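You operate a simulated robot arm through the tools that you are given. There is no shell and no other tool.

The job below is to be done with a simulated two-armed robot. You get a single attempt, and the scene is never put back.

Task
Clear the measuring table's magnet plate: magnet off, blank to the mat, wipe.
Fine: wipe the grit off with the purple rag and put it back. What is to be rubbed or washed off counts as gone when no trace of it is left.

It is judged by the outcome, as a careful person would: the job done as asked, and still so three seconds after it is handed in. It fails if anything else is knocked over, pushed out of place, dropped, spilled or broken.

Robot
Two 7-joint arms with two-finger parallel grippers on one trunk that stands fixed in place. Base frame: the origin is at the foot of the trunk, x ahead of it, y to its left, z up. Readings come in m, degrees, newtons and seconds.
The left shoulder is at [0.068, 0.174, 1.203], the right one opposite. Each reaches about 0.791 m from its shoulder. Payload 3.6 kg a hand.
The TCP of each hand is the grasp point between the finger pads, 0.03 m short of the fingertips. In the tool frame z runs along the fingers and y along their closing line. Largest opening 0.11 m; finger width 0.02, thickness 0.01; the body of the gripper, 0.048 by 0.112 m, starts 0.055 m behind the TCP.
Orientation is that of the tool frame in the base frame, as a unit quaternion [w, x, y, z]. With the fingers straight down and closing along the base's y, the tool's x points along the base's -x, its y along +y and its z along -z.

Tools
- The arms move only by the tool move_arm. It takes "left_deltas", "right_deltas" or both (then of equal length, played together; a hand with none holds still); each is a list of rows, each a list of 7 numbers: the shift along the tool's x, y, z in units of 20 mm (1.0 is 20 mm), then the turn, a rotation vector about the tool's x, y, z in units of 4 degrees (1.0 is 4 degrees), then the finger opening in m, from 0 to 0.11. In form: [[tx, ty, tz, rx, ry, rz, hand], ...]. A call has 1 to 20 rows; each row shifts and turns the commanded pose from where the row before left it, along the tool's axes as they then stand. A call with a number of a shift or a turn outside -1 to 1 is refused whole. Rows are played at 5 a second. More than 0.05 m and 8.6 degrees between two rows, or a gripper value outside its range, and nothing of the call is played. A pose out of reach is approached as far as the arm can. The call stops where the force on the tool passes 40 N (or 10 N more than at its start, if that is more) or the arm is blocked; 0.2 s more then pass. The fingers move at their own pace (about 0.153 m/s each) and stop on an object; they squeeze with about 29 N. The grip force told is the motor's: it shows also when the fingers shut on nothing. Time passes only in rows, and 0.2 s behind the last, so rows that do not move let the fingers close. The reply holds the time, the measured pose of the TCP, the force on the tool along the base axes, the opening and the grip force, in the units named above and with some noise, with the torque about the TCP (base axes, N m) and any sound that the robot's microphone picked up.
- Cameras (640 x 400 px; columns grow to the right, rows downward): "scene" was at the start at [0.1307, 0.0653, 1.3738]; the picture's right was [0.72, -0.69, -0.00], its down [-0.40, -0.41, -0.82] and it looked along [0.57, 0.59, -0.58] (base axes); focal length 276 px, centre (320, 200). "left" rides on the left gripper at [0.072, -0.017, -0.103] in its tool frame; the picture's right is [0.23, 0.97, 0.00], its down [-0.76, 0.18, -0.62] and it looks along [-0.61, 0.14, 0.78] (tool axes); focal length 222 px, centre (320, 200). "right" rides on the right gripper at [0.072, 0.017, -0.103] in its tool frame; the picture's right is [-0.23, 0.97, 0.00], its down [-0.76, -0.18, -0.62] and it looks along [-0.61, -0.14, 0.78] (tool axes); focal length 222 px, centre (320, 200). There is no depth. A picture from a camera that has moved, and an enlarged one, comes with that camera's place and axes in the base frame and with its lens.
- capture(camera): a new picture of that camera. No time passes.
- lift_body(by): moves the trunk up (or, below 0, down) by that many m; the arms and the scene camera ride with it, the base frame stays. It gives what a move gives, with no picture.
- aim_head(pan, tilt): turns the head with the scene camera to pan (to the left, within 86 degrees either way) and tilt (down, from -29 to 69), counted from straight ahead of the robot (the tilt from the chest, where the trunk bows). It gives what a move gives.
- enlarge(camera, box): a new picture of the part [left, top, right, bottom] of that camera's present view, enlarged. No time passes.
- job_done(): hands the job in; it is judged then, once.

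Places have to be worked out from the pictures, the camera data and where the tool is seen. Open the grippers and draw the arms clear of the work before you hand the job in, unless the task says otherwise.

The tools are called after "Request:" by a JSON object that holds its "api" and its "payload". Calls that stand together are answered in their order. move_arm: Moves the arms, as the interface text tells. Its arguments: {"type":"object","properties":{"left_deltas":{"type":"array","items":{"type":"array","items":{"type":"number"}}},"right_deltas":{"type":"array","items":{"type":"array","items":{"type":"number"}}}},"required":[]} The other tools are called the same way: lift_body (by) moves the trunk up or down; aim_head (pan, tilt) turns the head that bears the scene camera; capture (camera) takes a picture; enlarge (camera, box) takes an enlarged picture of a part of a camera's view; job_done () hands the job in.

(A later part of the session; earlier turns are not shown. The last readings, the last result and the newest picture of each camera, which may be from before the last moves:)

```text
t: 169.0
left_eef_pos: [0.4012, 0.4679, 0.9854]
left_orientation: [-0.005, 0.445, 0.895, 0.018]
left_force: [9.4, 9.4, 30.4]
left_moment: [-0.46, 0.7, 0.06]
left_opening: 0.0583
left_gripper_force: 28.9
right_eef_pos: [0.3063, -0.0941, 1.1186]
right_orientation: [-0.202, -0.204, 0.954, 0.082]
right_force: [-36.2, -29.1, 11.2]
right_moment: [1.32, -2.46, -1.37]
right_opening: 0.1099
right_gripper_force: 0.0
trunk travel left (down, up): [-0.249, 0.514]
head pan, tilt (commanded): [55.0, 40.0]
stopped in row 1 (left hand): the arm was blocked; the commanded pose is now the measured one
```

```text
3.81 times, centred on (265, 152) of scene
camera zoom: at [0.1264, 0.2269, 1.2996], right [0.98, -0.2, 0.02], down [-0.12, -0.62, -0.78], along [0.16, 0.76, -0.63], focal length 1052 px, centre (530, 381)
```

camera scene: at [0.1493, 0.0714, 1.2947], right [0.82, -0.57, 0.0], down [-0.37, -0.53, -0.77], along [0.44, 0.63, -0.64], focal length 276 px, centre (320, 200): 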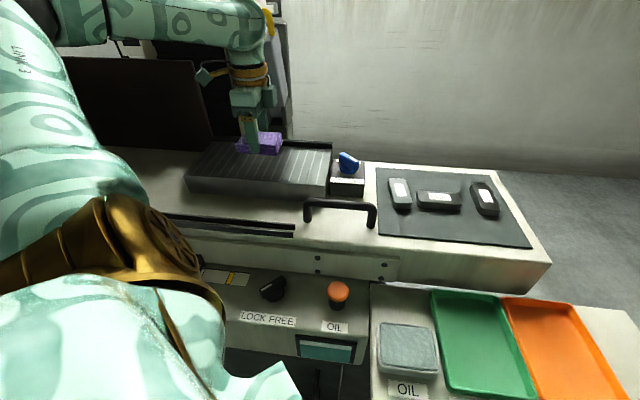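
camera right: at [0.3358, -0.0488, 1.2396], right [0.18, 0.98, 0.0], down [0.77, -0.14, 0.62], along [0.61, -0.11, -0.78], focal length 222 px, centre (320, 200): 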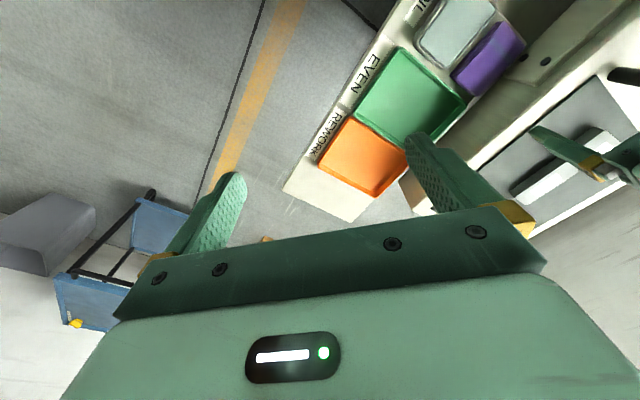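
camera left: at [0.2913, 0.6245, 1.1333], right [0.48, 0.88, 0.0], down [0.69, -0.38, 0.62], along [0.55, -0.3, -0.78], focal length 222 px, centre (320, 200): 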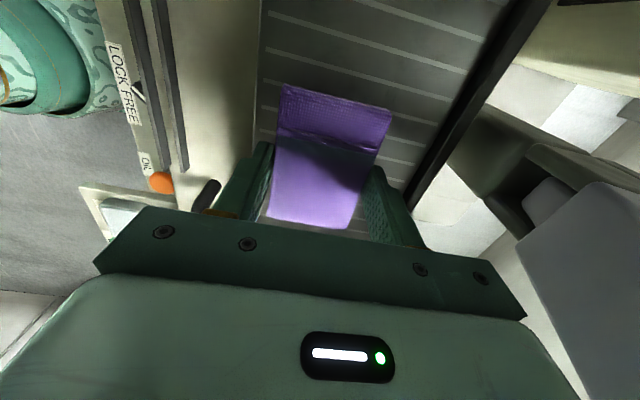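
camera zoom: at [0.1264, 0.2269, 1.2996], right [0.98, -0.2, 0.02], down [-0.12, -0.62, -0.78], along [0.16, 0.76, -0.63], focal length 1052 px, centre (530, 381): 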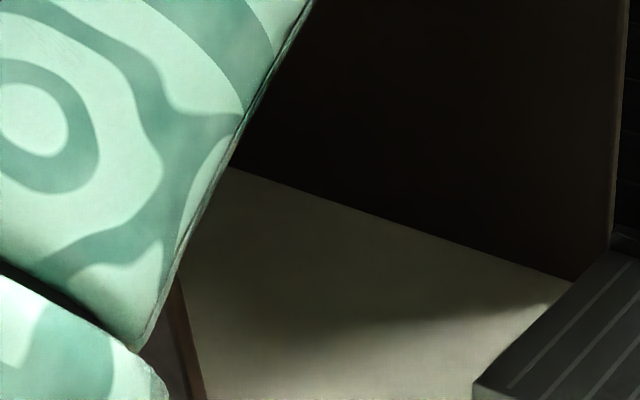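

Something blocked the arm and the trunk shifted. I stop commanding motion, and look at the state from all cameras.

Request:
{"api": "capture", "payload": {"camera": "scene"}}

Request:
{"api": "capture", "payload": {"camera": "left"}}

Request:
{"api": "capture", "payload": {"camera": "right"}}

```text
taken
camera scene: at [0.1264, 0.2269, 1.2996], right [0.98, -0.2, 0.02], down [-0.12, -0.62, -0.78], along [0.16, 0.76, -0.63], focal length 276 px, centre (320, 200)
```

scene: 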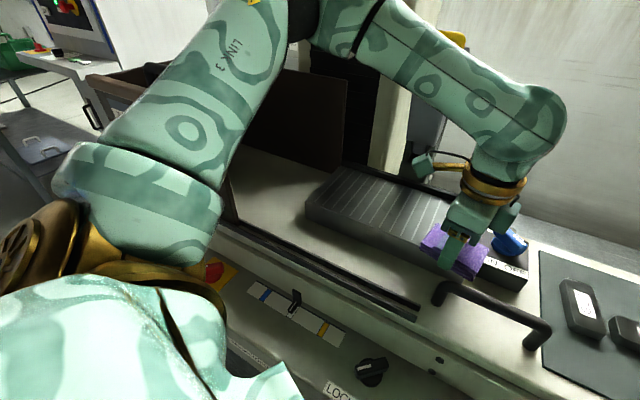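

```text
taken
camera left: at [0.3452, 0.5114, 1.09], right [0.64, 0.77, 0.03], down [0.6, -0.52, 0.61], along [0.48, -0.37, -0.79], focal length 222 px, centre (320, 200)
```

left: 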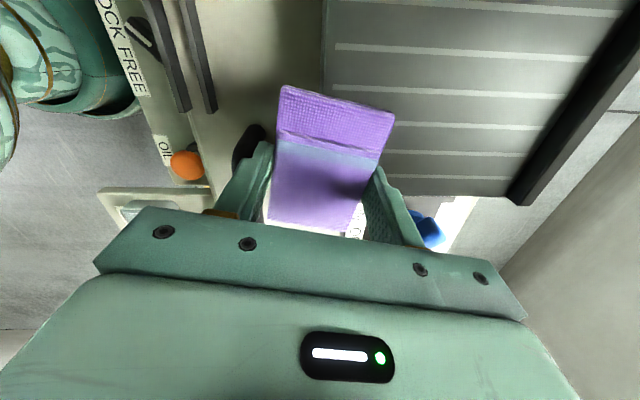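

```text
taken
camera right: at [0.2818, -0.1155, 1.2426], right [-0.16, 0.98, 0.15], down [0.96, 0.11, 0.25], along [0.23, 0.19, -0.95], focal length 222 px, centre (320, 200)
```

right: 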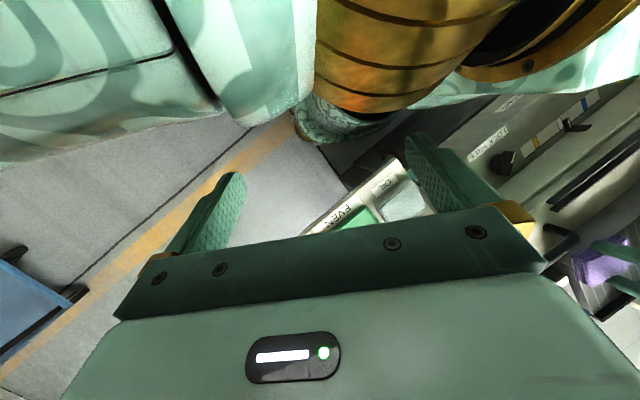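

The trunk has swung left (head view shifted), with the rag now just left of the knob box. I raise the left hand a little so the rag can't touch the knob, and let things settle.

Request:
{"api": "move_arm", "payload": {"left_deltas": [[0, 0, -0.8, 0, 0, 0, 0.03]]}}

Request:
{"api": "capture", "payload": {"camera": "scene"}}

Request:
{"api": "capture", "payload": {"camera": "left"}}

```text
t: 169.3
left_eef_pos: [0.4839, 0.3536, 0.9838]
left_orientation: [0.079, 0.722, 0.642, 0.246]
left_force: [79.6, 121.7, -20.0]
left_moment: [4.31, -3.49, -3.53]
left_opening: 0.0634
left_gripper_force: 27.6
right_eef_pos: [0.1791, -0.1879, 1.1496]
right_orientation: [-0.176, 0.068, 0.971, 0.15]
right_force: [-20.0, -20.3, -0.4]
right_moment: [1.3, -1.1, -1.41]
right_opening: 0.11
right_gripper_force: 0.1
trunk travel left (down, up): [-0.249, 0.514]
head pan, tilt (commanded): [55.0, 40.0]
stopped in row 1 (left hand): the force on the tool passed its limit at 232 N (the readings are from after the stop); the commanded pose is now the measured one
```

```text
taken
camera scene: at [0.1009, 0.2212, 1.2991], right [0.92, -0.39, 0.06], down [-0.22, -0.62, -0.75], along [0.33, 0.68, -0.66], focal length 276 px, centre (320, 200)
```

scene: 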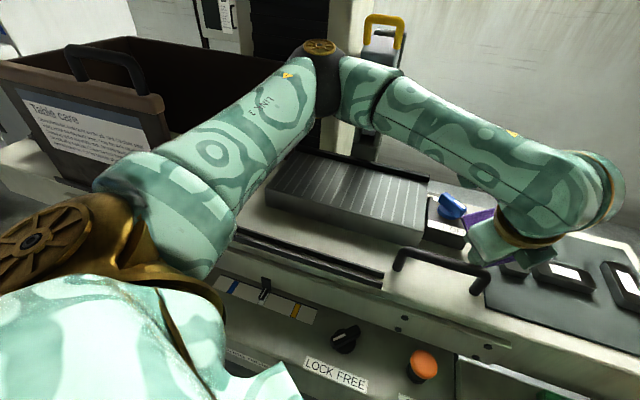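

```text
taken
camera left: at [0.4282, 0.4055, 1.0839], right [0.88, 0.06, 0.47], down [-0.17, -0.89, 0.42], along [0.45, -0.45, -0.77], focal length 222 px, centre (320, 200)
```

left: 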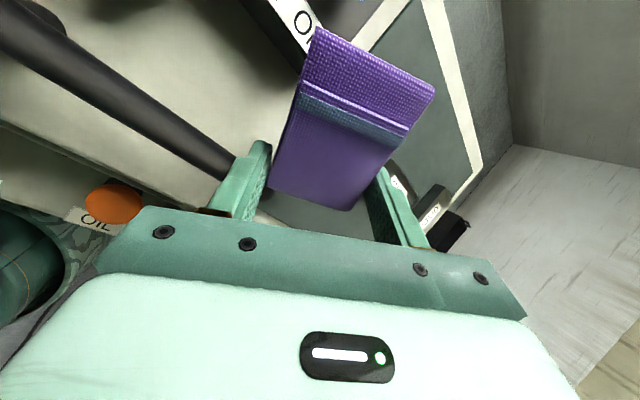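

A swing is still in progress and the hand struck something. I command zero motion for both hands to let it come to rest.

Request:
{"api": "move_arm", "payload": {"left_deltas": [[0, 0, 0, 0, 0, 0, 0.03]], "right_deltas": [[0, 0, 0, 0, 0, 0, 0.11]]}}

Request:
{"api": "capture", "payload": {"camera": "scene"}}

Request:
{"api": "capture", "payload": {"camera": "left"}}

Request:
{"api": "capture", "payload": {"camera": "right"}}

```text
t: 169.6
left_eef_pos: [0.495, 0.2412, 1.0113]
left_orientation: [0.012, 0.757, 0.623, 0.197]
left_force: [-7.0, 2.2, 0.0]
left_moment: [-0.19, -0.55, -0.13]
left_opening: 0.0643
left_gripper_force: 28.9
right_eef_pos: [0.2217, -0.2867, 1.1282]
right_orientation: [-0.162, 0.252, 0.928, 0.22]
right_force: [4.2, 1.2, -2.5]
right_moment: [0.02, 0.3, 0.28]
right_opening: 0.1101
right_gripper_force: 0.1
trunk travel left (down, up): [-0.249, 0.514]
head pan, tilt (commanded): [55.0, 40.0]
stopped in row 1 (right hand): the force on the tool passed its limit at 167 N (the readings are from after the stop); the commanded pose is now the measured one
```

```text
taken
camera scene: at [0.1908, 0.1405, 1.2959], right [0.9, -0.43, 0.01], down [-0.27, -0.57, -0.77], along [0.34, 0.69, -0.64], focal length 276 px, centre (320, 200)
```

scene: 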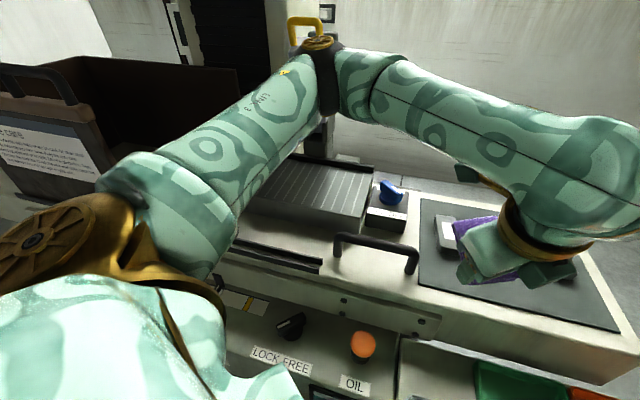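

```text
taken
camera left: at [0.4589, 0.2911, 1.1223], right [0.95, 0.0, 0.32], down [-0.14, -0.9, 0.41], along [0.29, -0.43, -0.86], focal length 222 px, centre (320, 200)
```

left: 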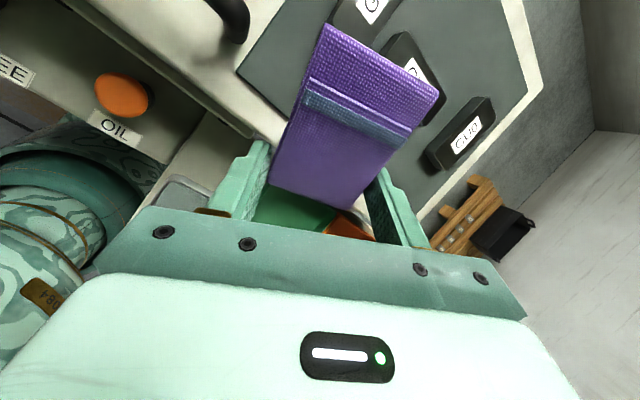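

```text
taken
camera right: at [0.1896, -0.2932, 1.2512], right [0.71, 0.67, 0.23], down [0.65, -0.75, 0.16], along [0.28, 0.03, -0.96], focal length 222 px, centre (320, 200)
```

right: 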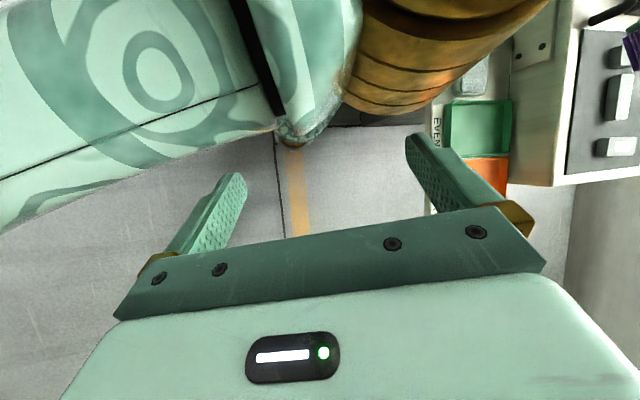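

The forces have dropped and the rag is still held. I keep holding still to let the trunk come to rest.

Request:
{"api": "move_arm", "payload": {"left_deltas": [[0, 0, 0, 0, 0, 0, 0.03], [0, 0, 0, 0, 0, 0, 0.03]]}}

Request:
{"api": "capture", "payload": {"camera": "scene"}}

```text
t: 169.9
left_eef_pos: [0.4997, 0.1357, 1.0432]
left_orientation: [0.082, 0.816, 0.524, 0.23]
left_force: [-27.4, -5.7, -26.5]
left_moment: [0.44, -2.52, -0.12]
left_opening: 0.0626
left_gripper_force: 28.7
right_eef_pos: [0.2331, -0.3558, 1.1313]
right_orientation: [-0.04, 0.411, 0.896, 0.165]
right_force: [94.9, -106.9, 72.6]
right_moment: [1.95, -4.03, -9.03]
right_opening: 0.1101
right_gripper_force: 0.8
trunk travel left (down, up): [-0.249, 0.514]
head pan, tilt (commanded): [55.0, 40.0]
stopped in row 1 (right hand): the force on the tool passed its limit at 123 N (the readings are from after the stop); the commanded pose is now the measured one
```

```text
taken
camera scene: at [0.3088, 0.0616, 1.2785], right [0.84, -0.53, -0.1], down [-0.43, -0.55, -0.72], along [0.32, 0.65, -0.69], focal length 276 px, centre (320, 200)
```

scene: 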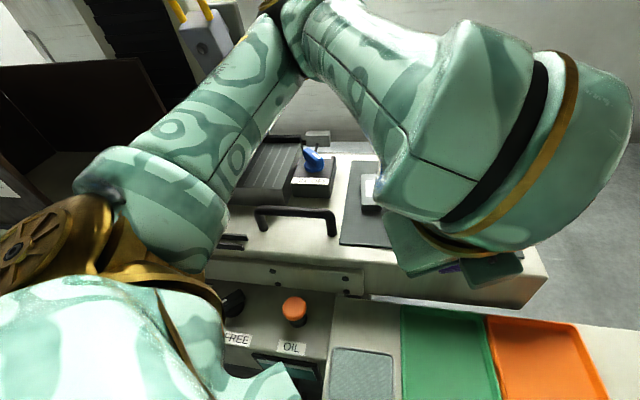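

The robot is still swinging, now to the right. I keep both hands on zero motion and watch whether it damps out.

Request:
{"api": "move_arm", "payload": {"left_deltas": [[0, 0, 0, 0, 0, 0, 0.03]]}}

Request:
{"api": "move_arm", "payload": {"left_deltas": [[0, 0, 0, 0, 0, 0, 0.03]]}}

Request:
{"api": "capture", "payload": {"camera": "scene"}}

Request:
{"api": "capture", "payload": {"camera": "left"}}

Request:
{"api": "capture", "payload": {"camera": "right"}}

```text
t: 170.2
left_eef_pos: [0.4143, 0.1603, 1.0615]
left_orientation: [0.063, 0.753, 0.626, 0.194]
left_force: [2.9, 1.1, -0.1]
left_moment: [-0.09, 0.24, -0.06]
left_opening: 0.0621
left_gripper_force: 28.7
right_eef_pos: [0.187, -0.3719, 1.1585]
right_orientation: [0.154, 0.432, 0.877, 0.144]
right_force: [54.1, -59.6, 4.7]
right_moment: [-0.33, 0.13, -4.85]
right_opening: 0.1099
right_gripper_force: 0.1
trunk travel left (down, up): [-0.249, 0.514]
head pan, tilt (commanded): [55.0, 40.0]
stopped in row 1 (left hand): the force on the tool passed its limit at 72 N (the readings are from after the stop); the commanded pose is now the measured one
```

```text
t: 170.4
left_eef_pos: [0.311, 0.1453, 1.1263]
left_orientation: [0.116, 0.762, 0.59, 0.241]
left_force: [-1.1, 3.3, 4.3]
left_moment: [-0.23, 0.0, -0.2]
left_opening: 0.0621
left_gripper_force: 29.0
right_eef_pos: [0.0026, -0.3623, 1.1821]
right_orientation: [0.253, 0.318, 0.894, 0.19]
right_force: [-0.4, 2.7, -1.9]
right_moment: [-0.19, -0.07, -0.16]
right_opening: 0.1102
right_gripper_force: 0.0
trunk travel left (down, up): [-0.249, 0.514]
head pan, tilt (commanded): [55.0, 40.0]
stopped in row 1 (right hand): the force on the tool passed its limit at 129 N (the readings are from after the stop); the commanded pose is now the measured one
```

```text
taken
camera scene: at [0.1208, -0.0047, 1.3011], right [0.89, -0.46, 0.01], down [-0.28, -0.56, -0.78], along [0.36, 0.69, -0.62], focal length 276 px, centre (320, 200)
```

scene: 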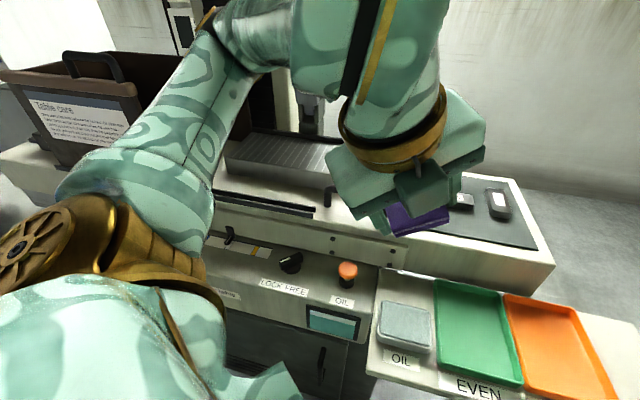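

```text
taken
camera left: at [0.2599, 0.2086, 1.223], right [0.86, -0.05, 0.5], down [-0.31, -0.84, 0.44], along [0.4, -0.53, -0.75], focal length 222 px, centre (320, 200)
```

left: 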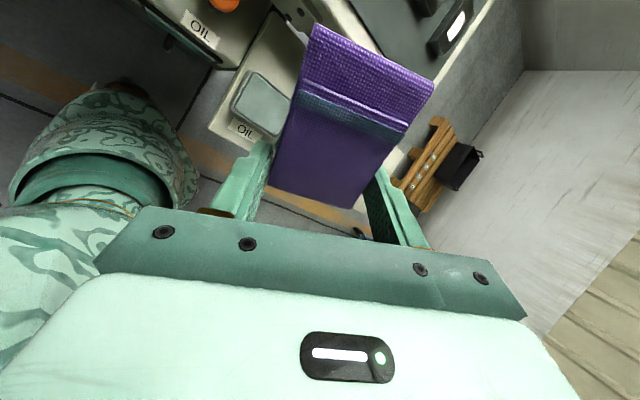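

```text
taken
camera right: at [-0.0979, -0.318, 1.2492], right [0.61, 0.56, 0.56], down [0.07, -0.75, 0.66], along [0.79, -0.37, -0.5], focal length 222 px, centre (320, 200)
```

right: 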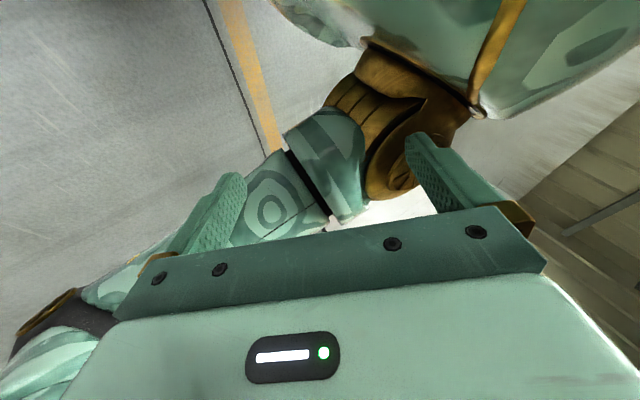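

It is swinging back toward normal. I continue with zero-motion rows until it rests.

Request:
{"api": "move_arm", "payload": {"left_deltas": [[0, 0, 0, 0, 0, 0, 0.03]], "right_deltas": [[0, 0, 0, 0, 0, 0, 0.11]]}}

Request:
{"api": "move_arm", "payload": {"left_deltas": [[0, 0, 0, 0, 0, 0, 0.03]], "right_deltas": [[0, 0, 0, 0, 0, 0, 0.11]]}}

Request:
{"api": "capture", "payload": {"camera": "scene"}}

Request:
{"api": "capture", "payload": {"camera": "right"}}

```text
t: 170.7
left_eef_pos: [0.3532, 0.2127, 1.1527]
left_orientation: [0.175, 0.777, 0.529, 0.292]
left_force: [-3.3, 0.1, 4.7]
left_moment: [0.01, 0.01, 0.05]
left_opening: 0.0619
left_gripper_force: 28.9
right_eef_pos: [-0.0499, -0.2506, 1.1736]
right_orientation: [0.165, 0.375, 0.903, 0.129]
right_force: [-43.5, 47.9, 58.1]
right_moment: [3.27, -3.53, 5.23]
right_opening: 0.11
right_gripper_force: 0.0
trunk travel left (down, up): [-0.249, 0.514]
head pan, tilt (commanded): [55.0, 40.0]
stopped in row 1 (left hand): the arm was blocked; the commanded pose is now the measured one
```

```text
t: 171.0
left_eef_pos: [0.4008, 0.278, 1.1176]
left_orientation: [0.162, 0.765, 0.565, 0.265]
left_force: [-2.8, -3.6, -6.6]
left_moment: [0.23, -0.41, 0.19]
left_opening: 0.0622
left_gripper_force: 28.7
right_eef_pos: [0.0318, -0.2158, 1.1791]
right_orientation: [0.142, 0.344, 0.921, 0.112]
right_force: [-8.6, -2.4, -4.9]
right_moment: [0.2, -0.84, -0.16]
right_opening: 0.11
right_gripper_force: 0.1
trunk travel left (down, up): [-0.249, 0.514]
head pan, tilt (commanded): [55.0, 40.0]
stopped in row 1 (right hand): the force on the tool passed its limit at 133 N (the readings are from after the stop); the commanded pose is now the measured one
```

```text
taken
camera scene: at [0.1597, 0.1137, 1.2937], right [0.86, -0.51, 0.01], down [-0.32, -0.56, -0.76], along [0.39, 0.65, -0.65], focal length 276 px, centre (320, 200)
```

scene: 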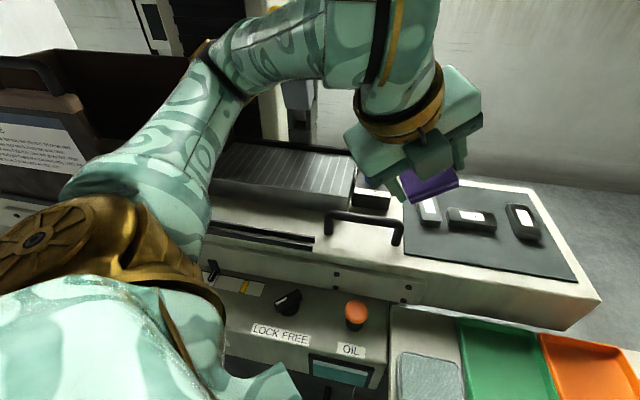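

```text
taken
camera right: at [-0.0472, -0.1654, 1.2677], right [0.75, 0.57, 0.34], down [0.23, -0.71, 0.67], along [0.62, -0.42, -0.66], focal length 222 px, centre (320, 200)
```

right: 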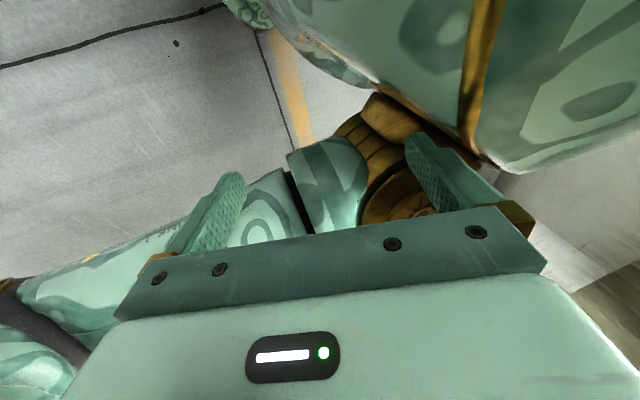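

It is damping: head nearly back. More zero-motion rows.

Request:
{"api": "move_arm", "payload": {"left_deltas": [[0, 0, 0, 0, 0, 0, 0.03], [0, 0, 0, 0, 0, 0, 0.03]], "right_deltas": [[0, 0, 0, 0, 0, 0, 0.11], [0, 0, 0, 0, 0, 0, 0.11]]}}

Request:
{"api": "move_arm", "payload": {"left_deltas": [[0, 0, 0, 0, 0, 0, 0.03], [0, 0, 0, 0, 0, 0, 0.03]], "right_deltas": [[0, 0, 0, 0, 0, 0, 0.11], [0, 0, 0, 0, 0, 0, 0.11]]}}

Request:
{"api": "capture", "payload": {"camera": "scene"}}

Request:
{"api": "capture", "payload": {"camera": "left"}}

```text
t: 171.4
left_eef_pos: [0.373, 0.1643, 1.1331]
left_orientation: [0.159, 0.793, 0.525, 0.267]
left_force: [2.7, 0.4, 0.2]
left_moment: [-0.04, 0.23, -0.05]
left_opening: 0.0621
left_gripper_force: 29.1
right_eef_pos: [-0.0414, -0.2954, 1.1769]
right_orientation: [0.134, 0.368, 0.912, 0.12]
right_force: [3.7, 0.1, -0.4]
right_moment: [-0.04, 0.3, 0.09]
right_opening: 0.11
right_gripper_force: 0.2
trunk travel left (down, up): [-0.249, 0.514]
head pan, tilt (commanded): [55.0, 40.0]
stopped in row 1 (right hand): the arm was blocked; the commanded pose is now the measured one
```

```text
t: 171.7
left_eef_pos: [0.3737, 0.2114, 1.1301]
left_orientation: [0.181, 0.799, 0.511, 0.263]
left_force: [1.8, 2.0, -1.4]
left_moment: [-0.11, 0.11, -0.06]
left_opening: 0.0618
left_gripper_force: 29.1
right_eef_pos: [-0.0587, -0.2293, 1.1811]
right_orientation: [0.151, 0.39, 0.902, 0.107]
right_force: [-0.2, 3.1, 0.7]
right_moment: [-0.2, 0.0, -0.11]
right_opening: 0.1101
right_gripper_force: 0.1
trunk travel left (down, up): [-0.249, 0.514]
head pan, tilt (commanded): [55.0, 40.0]
stopped in row 1 (right hand): the arm was blocked; the commanded pose is now the measured one
```

```text
taken
camera scene: at [0.1328, 0.086, 1.2939], right [0.84, -0.54, 0.01], down [-0.35, -0.55, -0.76], along [0.42, 0.63, -0.65], focal length 276 px, centre (320, 200)
```

scene: 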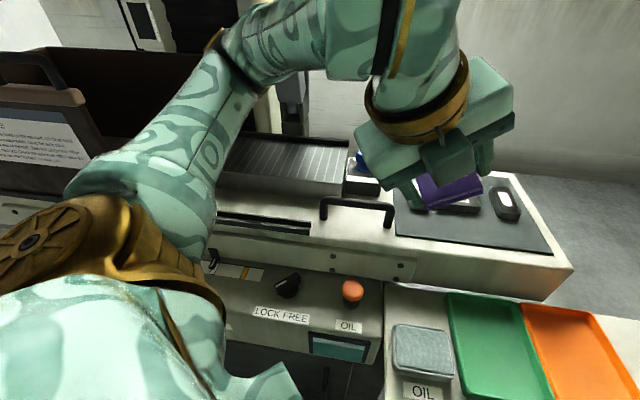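

```text
taken
camera left: at [0.3262, 0.2875, 1.2197], right [0.78, -0.2, 0.6], down [-0.51, -0.75, 0.42], along [0.37, -0.63, -0.69], focal length 222 px, centre (320, 200)
```

left: 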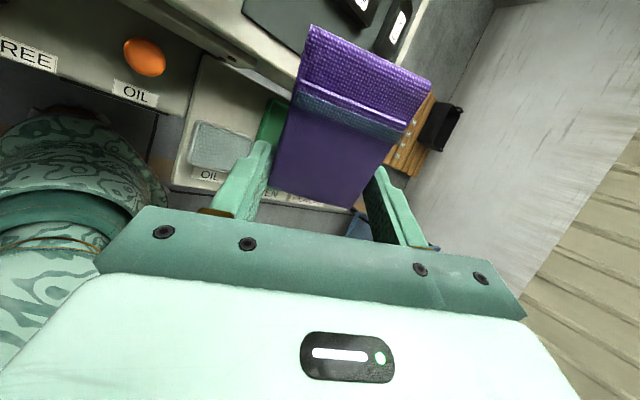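

Nearly at rest. A few more zero-motion rows.

Request:
{"api": "move_arm", "payload": {"left_deltas": [[0, 0, 0, 0, 0, 0, 0.03], [0, 0, 0, 0, 0, 0, 0.03], [0, 0, 0, 0, 0, 0, 0.03]]}}

Request:
{"api": "move_arm", "payload": {"left_deltas": [[0, 0, 0, 0, 0, 0, 0.03], [0, 0, 0, 0, 0, 0, 0.03], [0, 0, 0, 0, 0, 0, 0.03]]}}

Request:
{"api": "move_arm", "payload": {"left_deltas": [[0, 0, 0, 0, 0, 0, 0.03], [0, 0, 0, 0, 0, 0, 0.03], [0, 0, 0, 0, 0, 0, 0.03]]}}

Request:
{"api": "capture", "payload": {"camera": "scene"}}

```text
t: 172.5
left_eef_pos: [0.3722, 0.1918, 1.1368]
left_orientation: [0.17, 0.798, 0.513, 0.266]
left_force: [-0.1, -0.1, 0.1]
left_moment: [0.01, 0.0, -0.02]
left_opening: 0.0619
left_gripper_force: 29.3
right_eef_pos: [-0.0565, -0.256, 1.1774]
right_orientation: [0.148, 0.382, 0.905, 0.117]
right_force: [0.3, -0.2, -0.3]
right_moment: [-0.02, -0.03, 0.0]
right_opening: 0.1101
right_gripper_force: 0.0
trunk travel left (down, up): [-0.249, 0.514]
head pan, tilt (commanded): [55.0, 40.0]
```

```text
t: 173.3
left_eef_pos: [0.3716, 0.1937, 1.1327]
left_orientation: [0.173, 0.797, 0.513, 0.268]
left_force: [0.1, -0.2, -0.8]
left_moment: [-0.01, 0.04, 0.0]
left_opening: 0.0616
left_gripper_force: 29.1
right_eef_pos: [-0.0534, -0.2552, 1.1764]
right_orientation: [0.147, 0.384, 0.904, 0.116]
right_force: [-0.5, 0.6, 0.5]
right_moment: [-0.01, -0.01, -0.02]
right_opening: 0.1101
right_gripper_force: 0.0
trunk travel left (down, up): [-0.249, 0.514]
head pan, tilt (commanded): [55.0, 40.0]
```

```text
t: 174.1
left_eef_pos: [0.3714, 0.193, 1.1335]
left_orientation: [0.172, 0.797, 0.513, 0.268]
left_force: [0.9, 0.0, -1.3]
left_moment: [-0.02, 0.02, 0.0]
left_opening: 0.0613
left_gripper_force: 29.8
right_eef_pos: [-0.0541, -0.2558, 1.1761]
right_orientation: [0.147, 0.383, 0.905, 0.116]
right_force: [-0.1, 0.5, -0.2]
right_moment: [-0.02, 0.01, -0.02]
right_opening: 0.1099
right_gripper_force: 0.1
trunk travel left (down, up): [-0.249, 0.514]
head pan, tilt (commanded): [55.0, 40.0]
```

```text
taken
camera scene: at [0.1424, 0.0635, 1.2948], right [0.84, -0.55, 0.0], down [-0.35, -0.54, -0.77], along [0.42, 0.64, -0.64], focal length 276 px, centre (320, 200)
```

scene: 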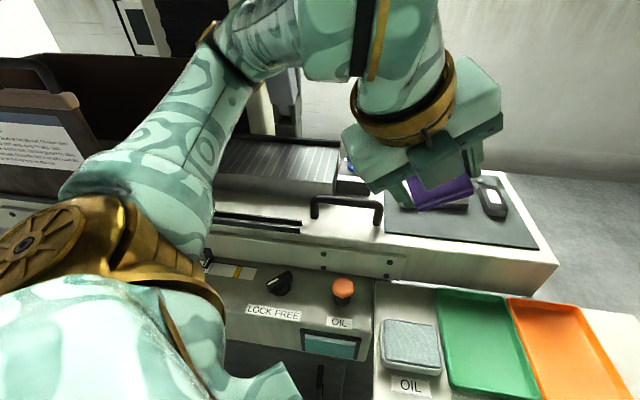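

Everything has settled; the rag is still in the left hand, which is tilted. I first turn the hand back to vertical (computed rotation) up here, clear of the table.

Request:
{"api": "move_arm", "payload": {"left_deltas": [[0, 0, 0, 0.4855, 0.1006, -0.873, 0.03], [0, 0, 0, 0.4855, 0.1006, -0.873, 0.03], [0, 0, 0, 0.4855, 0.1006, -0.873, 0.03], [0, 0, 0, 0.4855, 0.1006, -0.873, 0.03], [0, 0, 0, 0.4855, 0.1006, -0.873, 0.03]]}}

Request:
{"api": "capture", "payload": {"camera": "scene"}}

Request:
{"api": "capture", "payload": {"camera": "left"}}

```text
t: 175.3
left_eef_pos: [0.372, 0.1936, 1.135]
left_orientation: [0.135, 0.717, 0.651, 0.209]
left_force: [-0.5, -0.4, -1.1]
left_moment: [0.02, 0.01, -0.02]
left_opening: 0.0613
left_gripper_force: 29.0
right_eef_pos: [-0.0547, -0.2549, 1.1771]
right_orientation: [0.147, 0.383, 0.904, 0.115]
right_force: [0.4, -0.3, -0.2]
right_moment: [0.02, 0.01, 0.02]
right_opening: 0.1102
right_gripper_force: 0.1
trunk travel left (down, up): [-0.249, 0.514]
head pan, tilt (commanded): [55.0, 40.0]
```

```text
taken
camera scene: at [0.142, 0.0632, 1.2948], right [0.84, -0.55, 0.0], down [-0.35, -0.54, -0.77], along [0.42, 0.64, -0.64], focal length 276 px, centre (320, 200)
```

scene: 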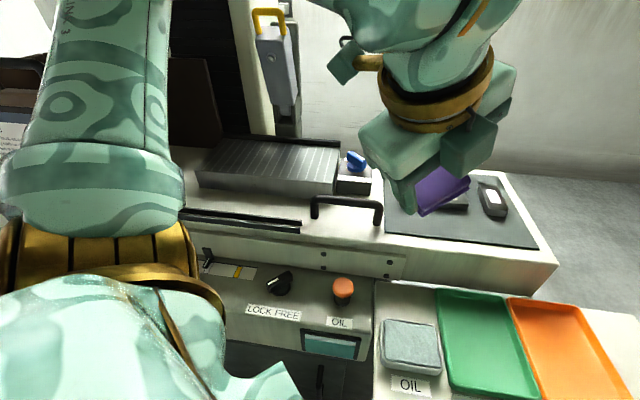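

```text
taken
camera left: at [0.3145, 0.2592, 1.2252], right [0.87, 0.11, 0.48], down [-0.19, -0.82, 0.53], along [0.46, -0.56, -0.69], focal length 222 px, centre (320, 200)
```

left: 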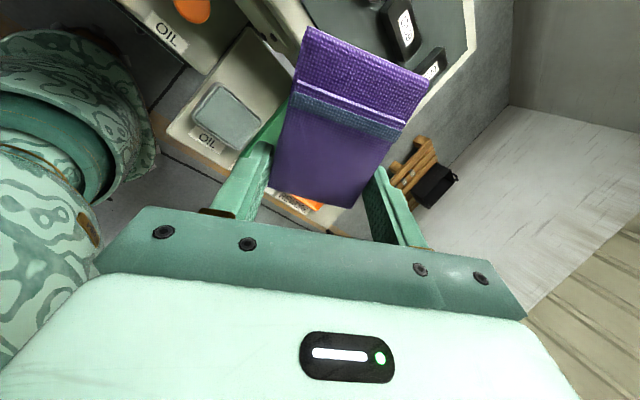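

The arm follows normally. I continue turning the hand back to vertical.

Request:
{"api": "move_arm", "payload": {"left_deltas": [[0, 0, 0, 0.4855, 0.1006, -0.873, 0.03], [0, 0, 0, 0.4855, 0.1006, -0.873, 0.03], [0, 0, 0, 0.4855, 0.1006, -0.873, 0.03], [0, 0, 0, 0.4855, 0.1006, -0.873, 0.03], [0, 0, 0, 0.4855, 0.1006, -0.873, 0.03], [0, 0, 0, 0.4855, 0.1006, -0.873, 0.03], [0, 0, 0, 0.4855, 0.1006, -0.873, 0.03], [0, 0, 0, 0.4855, 0.1006, -0.873, 0.03], [0, 0, 0, 0.4855, 0.1006, -0.873, 0.03], [0, 0, 0, 0.4855, 0.1006, -0.873, 0.03], [0, 0, 0, 0.4855, 0.1006, -0.873, 0.03], [0, 0, 0, 0.4855, 0.1006, -0.873, 0.03], [0, 0, 0, 0.4855, 0.1006, -0.873, 0.03], [0, 0, 0, 0.4855, 0.1006, -0.873, 0.03], [0, 0, 0, 0.4855, 0.1006, -0.873, 0.03]]}}

Request:
{"api": "capture", "payload": {"camera": "scene"}}

Request:
{"api": "capture", "payload": {"camera": "left"}}

Request:
{"api": "capture", "payload": {"camera": "right"}}

```text
t: 178.5
left_eef_pos: [0.3719, 0.1937, 1.1347]
left_orientation: [0.002, 0.358, 0.934, -0.001]
left_force: [-0.2, 0.1, -0.5]
left_moment: [-0.01, 0.03, -0.01]
left_opening: 0.0605
left_gripper_force: 29.1
right_eef_pos: [-0.0539, -0.256, 1.1776]
right_orientation: [0.147, 0.383, 0.905, 0.115]
right_force: [-0.3, 0.2, 0.5]
right_moment: [0.0, 0.0, 0.0]
right_opening: 0.11
right_gripper_force: 0.1
trunk travel left (down, up): [-0.249, 0.514]
head pan, tilt (commanded): [55.0, 40.0]
```

```text
taken
camera scene: at [0.1428, 0.064, 1.2946], right [0.84, -0.55, 0.0], down [-0.35, -0.54, -0.77], along [0.42, 0.64, -0.64], focal length 276 px, centre (320, 200)
```

scene: 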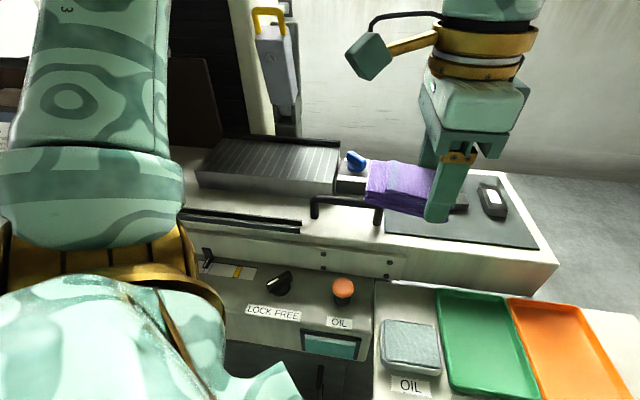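

```text
taken
camera left: at [0.3092, 0.23, 1.2358], right [0.48, 0.88, 0.0], down [0.68, -0.38, 0.63], along [0.55, -0.3, -0.78], focal length 222 px, centre (320, 200)
```

left: 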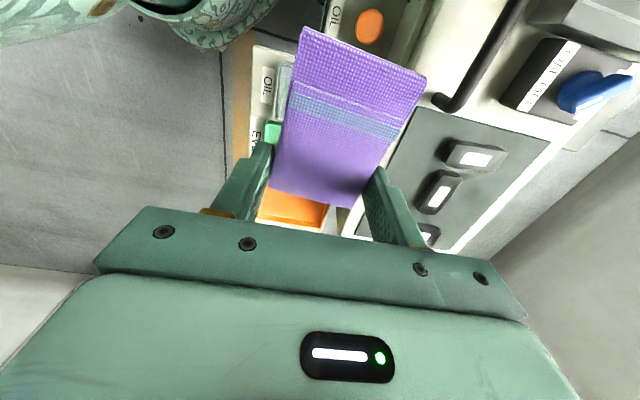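

```text
taken
camera right: at [-0.1284, -0.1995, 1.2662], right [0.79, 0.5, 0.35], down [0.17, -0.73, 0.66], along [0.59, -0.46, -0.67], focal length 222 px, centre (320, 200)
```

right: 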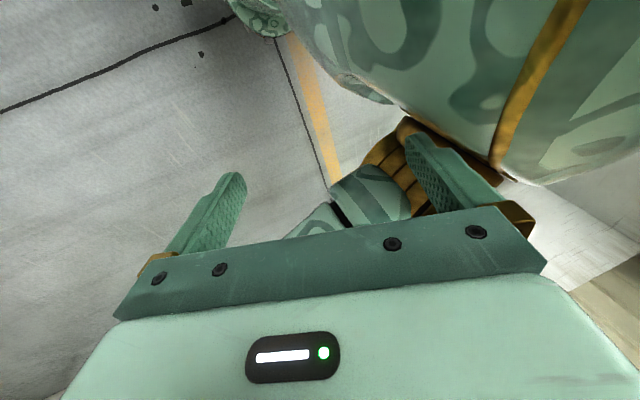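

The hand is vertical with the rag. Now I inspect the knob, the blanks and the plate for any harm done.

Request:
{"api": "enlarge", "payload": {"camera": "left", "box": [380, 0, 640, 260]}}

Request:
{"api": "enlarge", "payload": {"camera": "scene", "box": [320, 130, 400, 200]}}

Request:
{"api": "enlarge", "payload": {"camera": "scene", "box": [190, 125, 350, 205]}}

Request:
{"api": "enlarge", "payload": {"camera": "scene", "box": [360, 150, 560, 270]}}

```text
1.54 times, centred on (510, 130) of left
camera zoom: at [0.3092, 0.23, 1.2358], right [0.48, 0.88, 0.0], down [0.68, -0.38, 0.63], along [0.55, -0.3, -0.78], focal length 342 px, centre (28, 308)
```

zoom: 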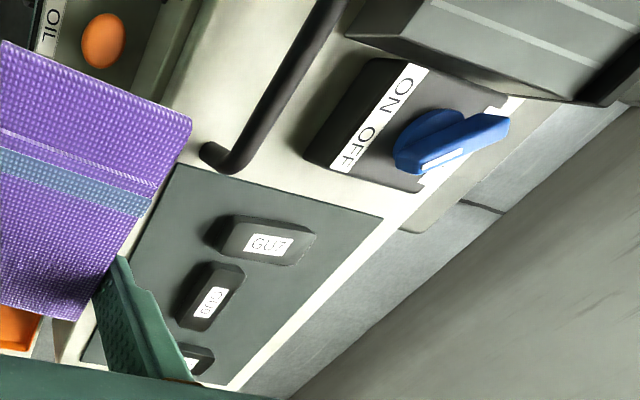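

```text
5.71 times, centred on (360, 165) of scene
camera zoom: at [0.1428, 0.064, 1.2946], right [0.84, -0.55, 0.0], down [-0.35, -0.54, -0.77], along [0.42, 0.64, -0.64], focal length 1577 px, centre (91, 400)
```

zoom: 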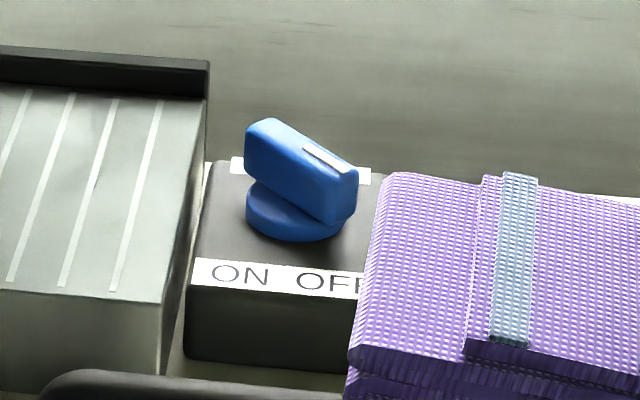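

```text
4.00 times, centred on (270, 165) of scene
camera zoom: at [0.1428, 0.064, 1.2946], right [0.84, -0.55, 0.0], down [-0.35, -0.54, -0.77], along [0.42, 0.64, -0.64], focal length 1104 px, centre (520, 340)
```

zoom: 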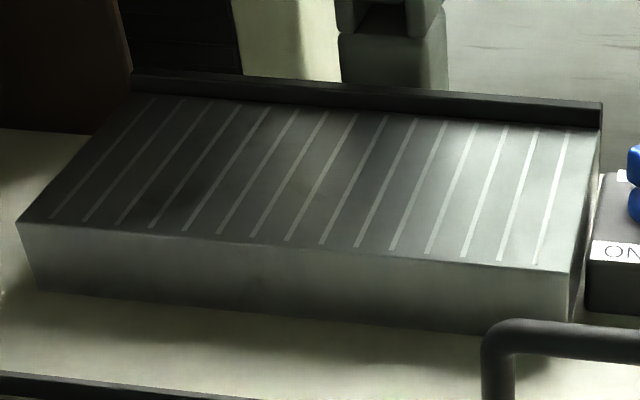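

```text
3.20 times, centred on (460, 210) of scene
camera zoom: at [0.1428, 0.064, 1.2946], right [0.84, -0.55, 0.0], down [-0.35, -0.54, -0.77], along [0.42, 0.64, -0.64], focal length 883 px, centre (-128, 168)
```

zoom: 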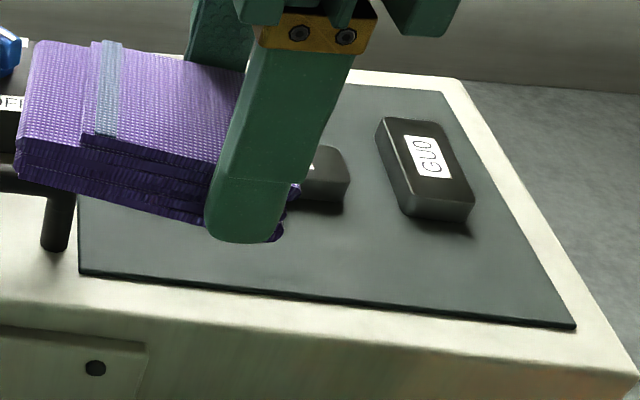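

Good: the knob is still OFF and all three blanks are where they were; the rag has slid sideways in the grip. I check the plate spot that had the faint trace.

Request:
{"api": "enlarge", "payload": {"camera": "scene", "box": [225, 140, 305, 190]}}

Request:
{"api": "enlarge", "payload": {"camera": "scene", "box": [250, 150, 290, 178]}}

Request:
{"api": "enlarge", "payload": {"camera": "scene", "box": [200, 145, 250, 185]}}

Request:
{"api": "enlarge", "payload": {"camera": "left", "box": [210, 0, 450, 220]}}

```text
8.00 times, centred on (265, 165) of scene
camera zoom: at [0.1428, 0.064, 1.2946], right [0.84, -0.55, 0.0], down [-0.35, -0.54, -0.77], along [0.42, 0.64, -0.64], focal length 2208 px, centre (760, 480)
```

zoom: 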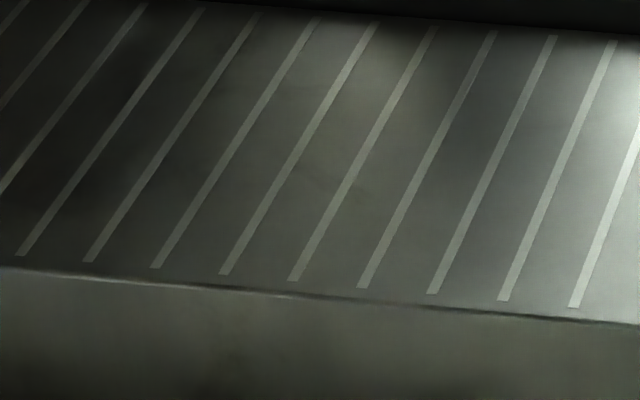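

```text
14.29 times, centred on (270, 164) of scene
camera zoom: at [0.1428, 0.064, 1.2946], right [0.84, -0.55, 0.0], down [-0.35, -0.54, -0.77], along [0.42, 0.64, -0.64], focal length 3944 px, centre (1034, 714)
```

zoom: 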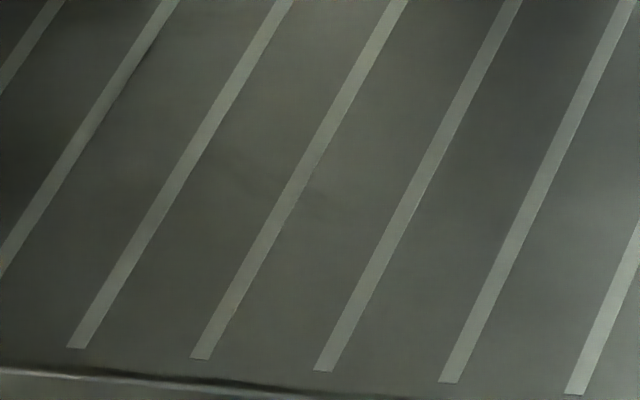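

```text
10.00 times, centred on (225, 165) of scene
camera zoom: at [0.1428, 0.064, 1.2946], right [0.84, -0.55, 0.0], down [-0.35, -0.54, -0.77], along [0.42, 0.64, -0.64], focal length 2760 px, centre (1270, 550)
```

zoom: 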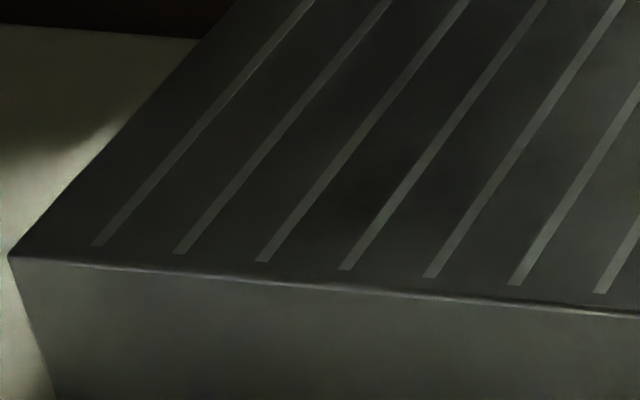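

```text
1.82 times, centred on (330, 110) of left
camera zoom: at [0.3092, 0.23, 1.2358], right [0.48, 0.88, 0.0], down [0.68, -0.38, 0.63], along [0.55, -0.3, -0.78], focal length 404 px, centre (302, 364)
```

zoom: 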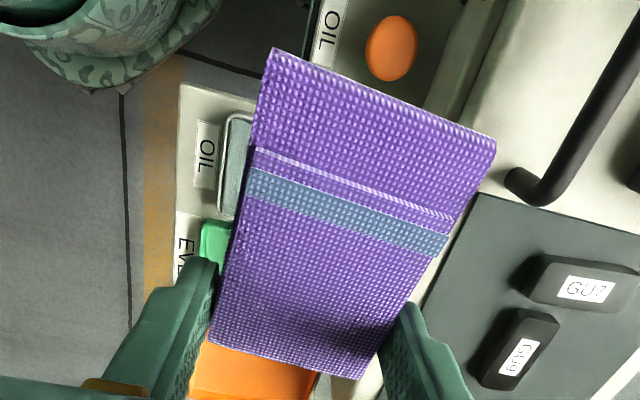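

The faint tint is unchanged after many more strokes, in exactly the same place, so it belongs to the plate itself and not to grit: the wipe is done. In the hand the rag has slid 23 mm and turned ~4.5°, so I compensate both and bring it above its home spot.

Request:
{"api": "aim_head", "payload": {"pan": 30, "tilt": 55}}

Request:
{"api": "move_arm", "payload": {"left_deltas": [[0, 0, 0, 0, 0, -0.55, 0.03], [0, 0, 0, 0, 0, -0.55, 0.03], [-0.805, 0.635, 0, 0, 0, 0, 0.03], [-0.805, 0.635, 0, 0, 0, 0, 0.03], [-0.805, 0.635, 0, 0, 0, 0, 0.03], [-0.805, 0.635, 0, 0, 0, 0, 0.03], [0, 0, 0.5, 0, 0, 0, 0.03], [0, 0, 0.9, 0, 0, 0, 0.03], [0, 0, 0.9, 0, 0, 0, 0.03], [0, 0, 0.9, 0, 0, 0, 0.03], [0, 0, 0.9, 0, 0, 0, 0.03], [0, 0, 0.9, 0, 0, 0, 0.03], [0, 0, 0.9, 0, 0, 0, 0.03], [0, 0, 0.9, 0, 0, 0, 0.03], [0, 0, 0.9, 0, 0, 0, 0.03], [0, 0, 0.9, 0, 0, 0, 0.03], [0, 0, 0.9, 0, 0, 0, 0.03], [0, 0, 0, 0, 0, 0, 0.03]]}}

Request:
{"api": "capture", "payload": {"camera": "scene"}}

Request:
{"api": "capture", "payload": {"camera": "left"}}

```text
t: 179.4
left_eef_pos: [0.3718, 0.1935, 1.1325]
left_orientation: [0.001, 0.358, 0.934, -0.001]
left_force: [0.3, 0.7, -0.6]
left_moment: [0.0, 0.01, 0.04]
left_opening: 0.0605
left_gripper_force: 29.7
right_eef_pos: [-0.0538, -0.2551, 1.1777]
right_orientation: [0.147, 0.382, 0.905, 0.116]
right_force: [-0.1, 0.0, -0.4]
right_moment: [-0.01, 0.02, -0.01]
right_opening: 0.1102
right_gripper_force: 0.0
trunk travel left (down, up): [-0.249, 0.514]
head pan, tilt (commanded): [30.0, 55.0]
```

```text
t: 183.2
left_eef_pos: [0.4552, 0.1935, 0.9429]
left_orientation: [0.002, 0.322, 0.947, 0.0]
left_force: [0.1, -0.8, -0.7]
left_moment: [0.01, -0.02, -0.02]
left_opening: 0.0596
left_gripper_force: 28.6
right_eef_pos: [-0.0553, -0.2561, 1.1766]
right_orientation: [0.148, 0.383, 0.904, 0.116]
right_force: [0.0, -0.1, -0.3]
right_moment: [0.01, 0.02, -0.02]
right_opening: 0.1101
right_gripper_force: 0.1
trunk travel left (down, up): [-0.249, 0.514]
head pan, tilt (commanded): [30.0, 55.0]
```

```text
taken
camera scene: at [0.1569, 0.0303, 1.2741], right [0.53, -0.85, 0.0], down [-0.7, -0.43, -0.57], along [0.49, 0.3, -0.82], focal length 276 px, centre (320, 200)
```

scene: 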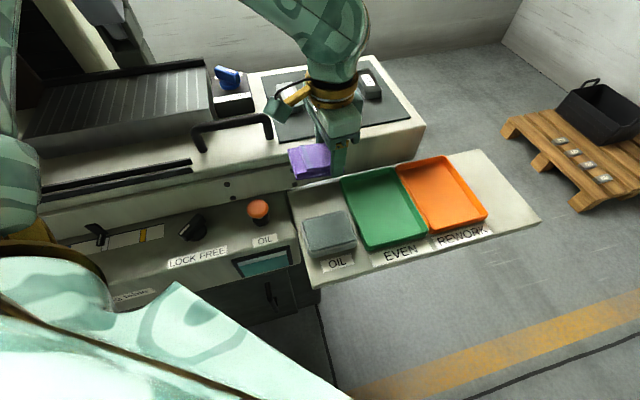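

```text
taken
camera left: at [0.3889, 0.2251, 1.0462], right [0.41, 0.91, 0.0], down [0.71, -0.32, 0.63], along [0.57, -0.26, -0.78], focal length 222 px, centre (320, 200)
```

left: 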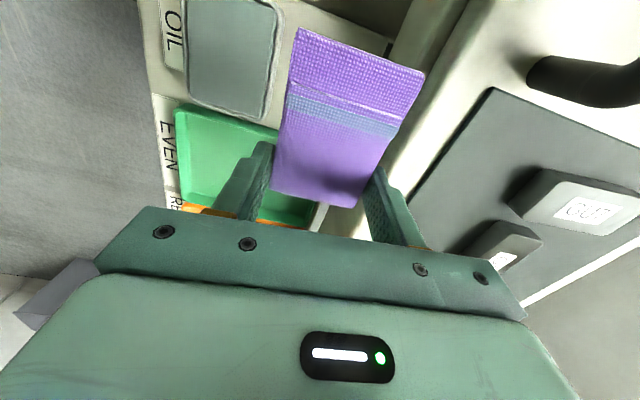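

I re-measure the rag in the hand from here and check the shelf.

Request:
{"api": "enlarge", "payload": {"camera": "left", "box": [210, 0, 450, 220]}}

Request:
{"api": "enlarge", "payload": {"camera": "scene", "box": [260, 110, 400, 250]}}

```text
1.82 times, centred on (330, 110) of left
camera zoom: at [0.3889, 0.2251, 1.0462], right [0.41, 0.91, 0.0], down [0.71, -0.32, 0.63], along [0.57, -0.26, -0.78], focal length 404 px, centre (302, 364)
```

zoom: 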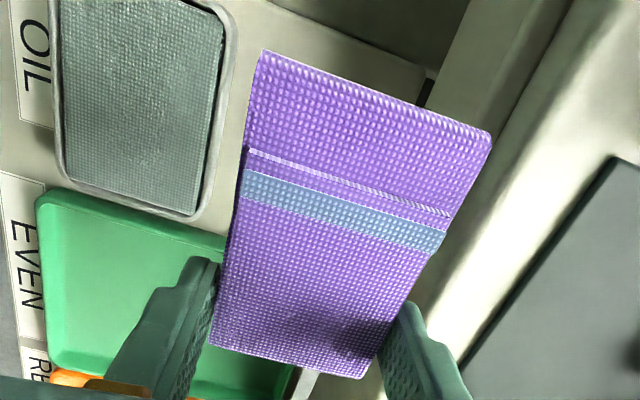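

```text
2.86 times, centred on (330, 180) of scene
camera zoom: at [0.1569, 0.0303, 1.2741], right [0.53, -0.85, 0.0], down [-0.7, -0.43, -0.57], along [0.49, 0.3, -0.82], focal length 789 px, centre (291, 257)
```

zoom: 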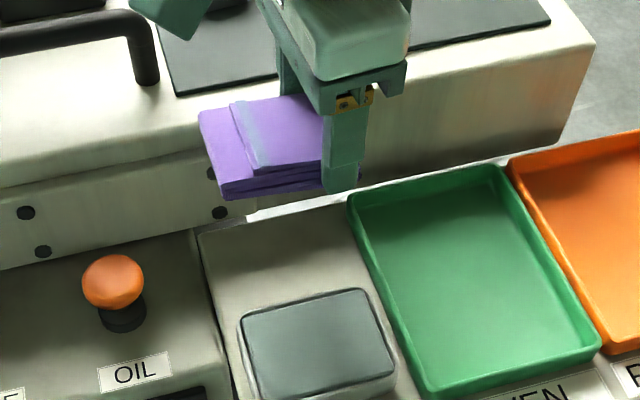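

The rag sits at +23 mm along and ~3° in the hand, with its left end slightly raised. I fine-tune the position and yaw and lower it toward the shelf.

Request:
{"api": "move_arm", "payload": {"left_deltas": [[0.1, 0.04, 0, 0, 0, 0.3, 0.03], [0, 0, 0.8, 0, 0, 0, 0.03], [0, 0, 1, 0, 0, 0, 0.03], [0, 0, 1, 0, 0, 0, 0.03], [0, 0, 0.9, 0, 0, 0, 0.03], [0, 0, 0.6, 0, 0, 0, 0.03], [0, 0, 0, 0, 0, 0, 0.03]]}}

Request:
{"api": "enlarge", "payload": {"camera": "scene", "box": [270, 140, 370, 230]}}

Request:
{"api": "enlarge", "payload": {"camera": "left", "box": [210, 0, 450, 220]}}

```text
t: 184.8
left_eef_pos: [0.4527, 0.1963, 0.858]
left_orientation: [0.001, 0.332, 0.943, -0.001]
left_force: [-0.2, 0.1, -0.8]
left_moment: [-0.05, 0.02, -0.01]
left_opening: 0.0596
left_gripper_force: 29.1
right_eef_pos: [-0.0547, -0.2556, 1.1772]
right_orientation: [0.146, 0.383, 0.905, 0.116]
right_force: [0.1, 0.2, 0.3]
right_moment: [0.03, -0.01, -0.01]
right_opening: 0.1098
right_gripper_force: 0.2
trunk travel left (down, up): [-0.249, 0.514]
head pan, tilt (commanded): [30.0, 55.0]
```

```text
4.44 times, centred on (320, 185) of scene
camera zoom: at [0.157, 0.0303, 1.2741], right [0.53, -0.85, 0.0], down [-0.7, -0.43, -0.57], along [0.49, 0.3, -0.82], focal length 1227 px, centre (320, 267)
```

zoom: 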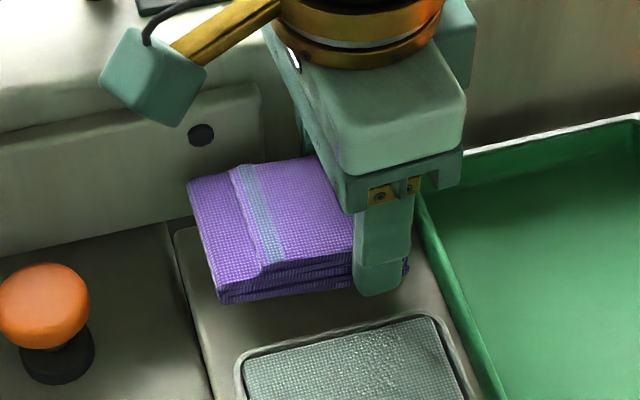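

```text
1.82 times, centred on (330, 110) of left
camera zoom: at [0.3872, 0.2281, 0.9606], right [0.43, 0.9, 0.0], down [0.7, -0.34, 0.63], along [0.56, -0.27, -0.78], focal length 404 px, centre (302, 364)
```

zoom: 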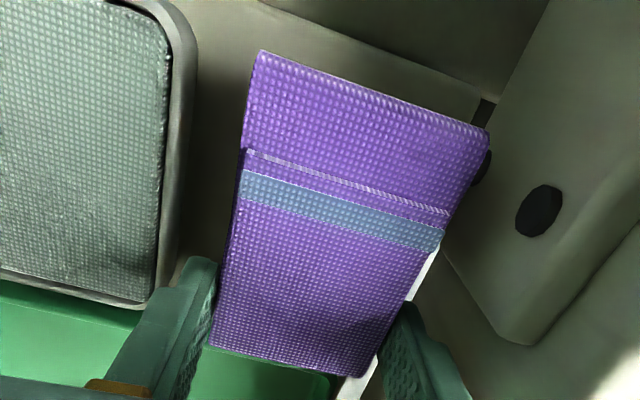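

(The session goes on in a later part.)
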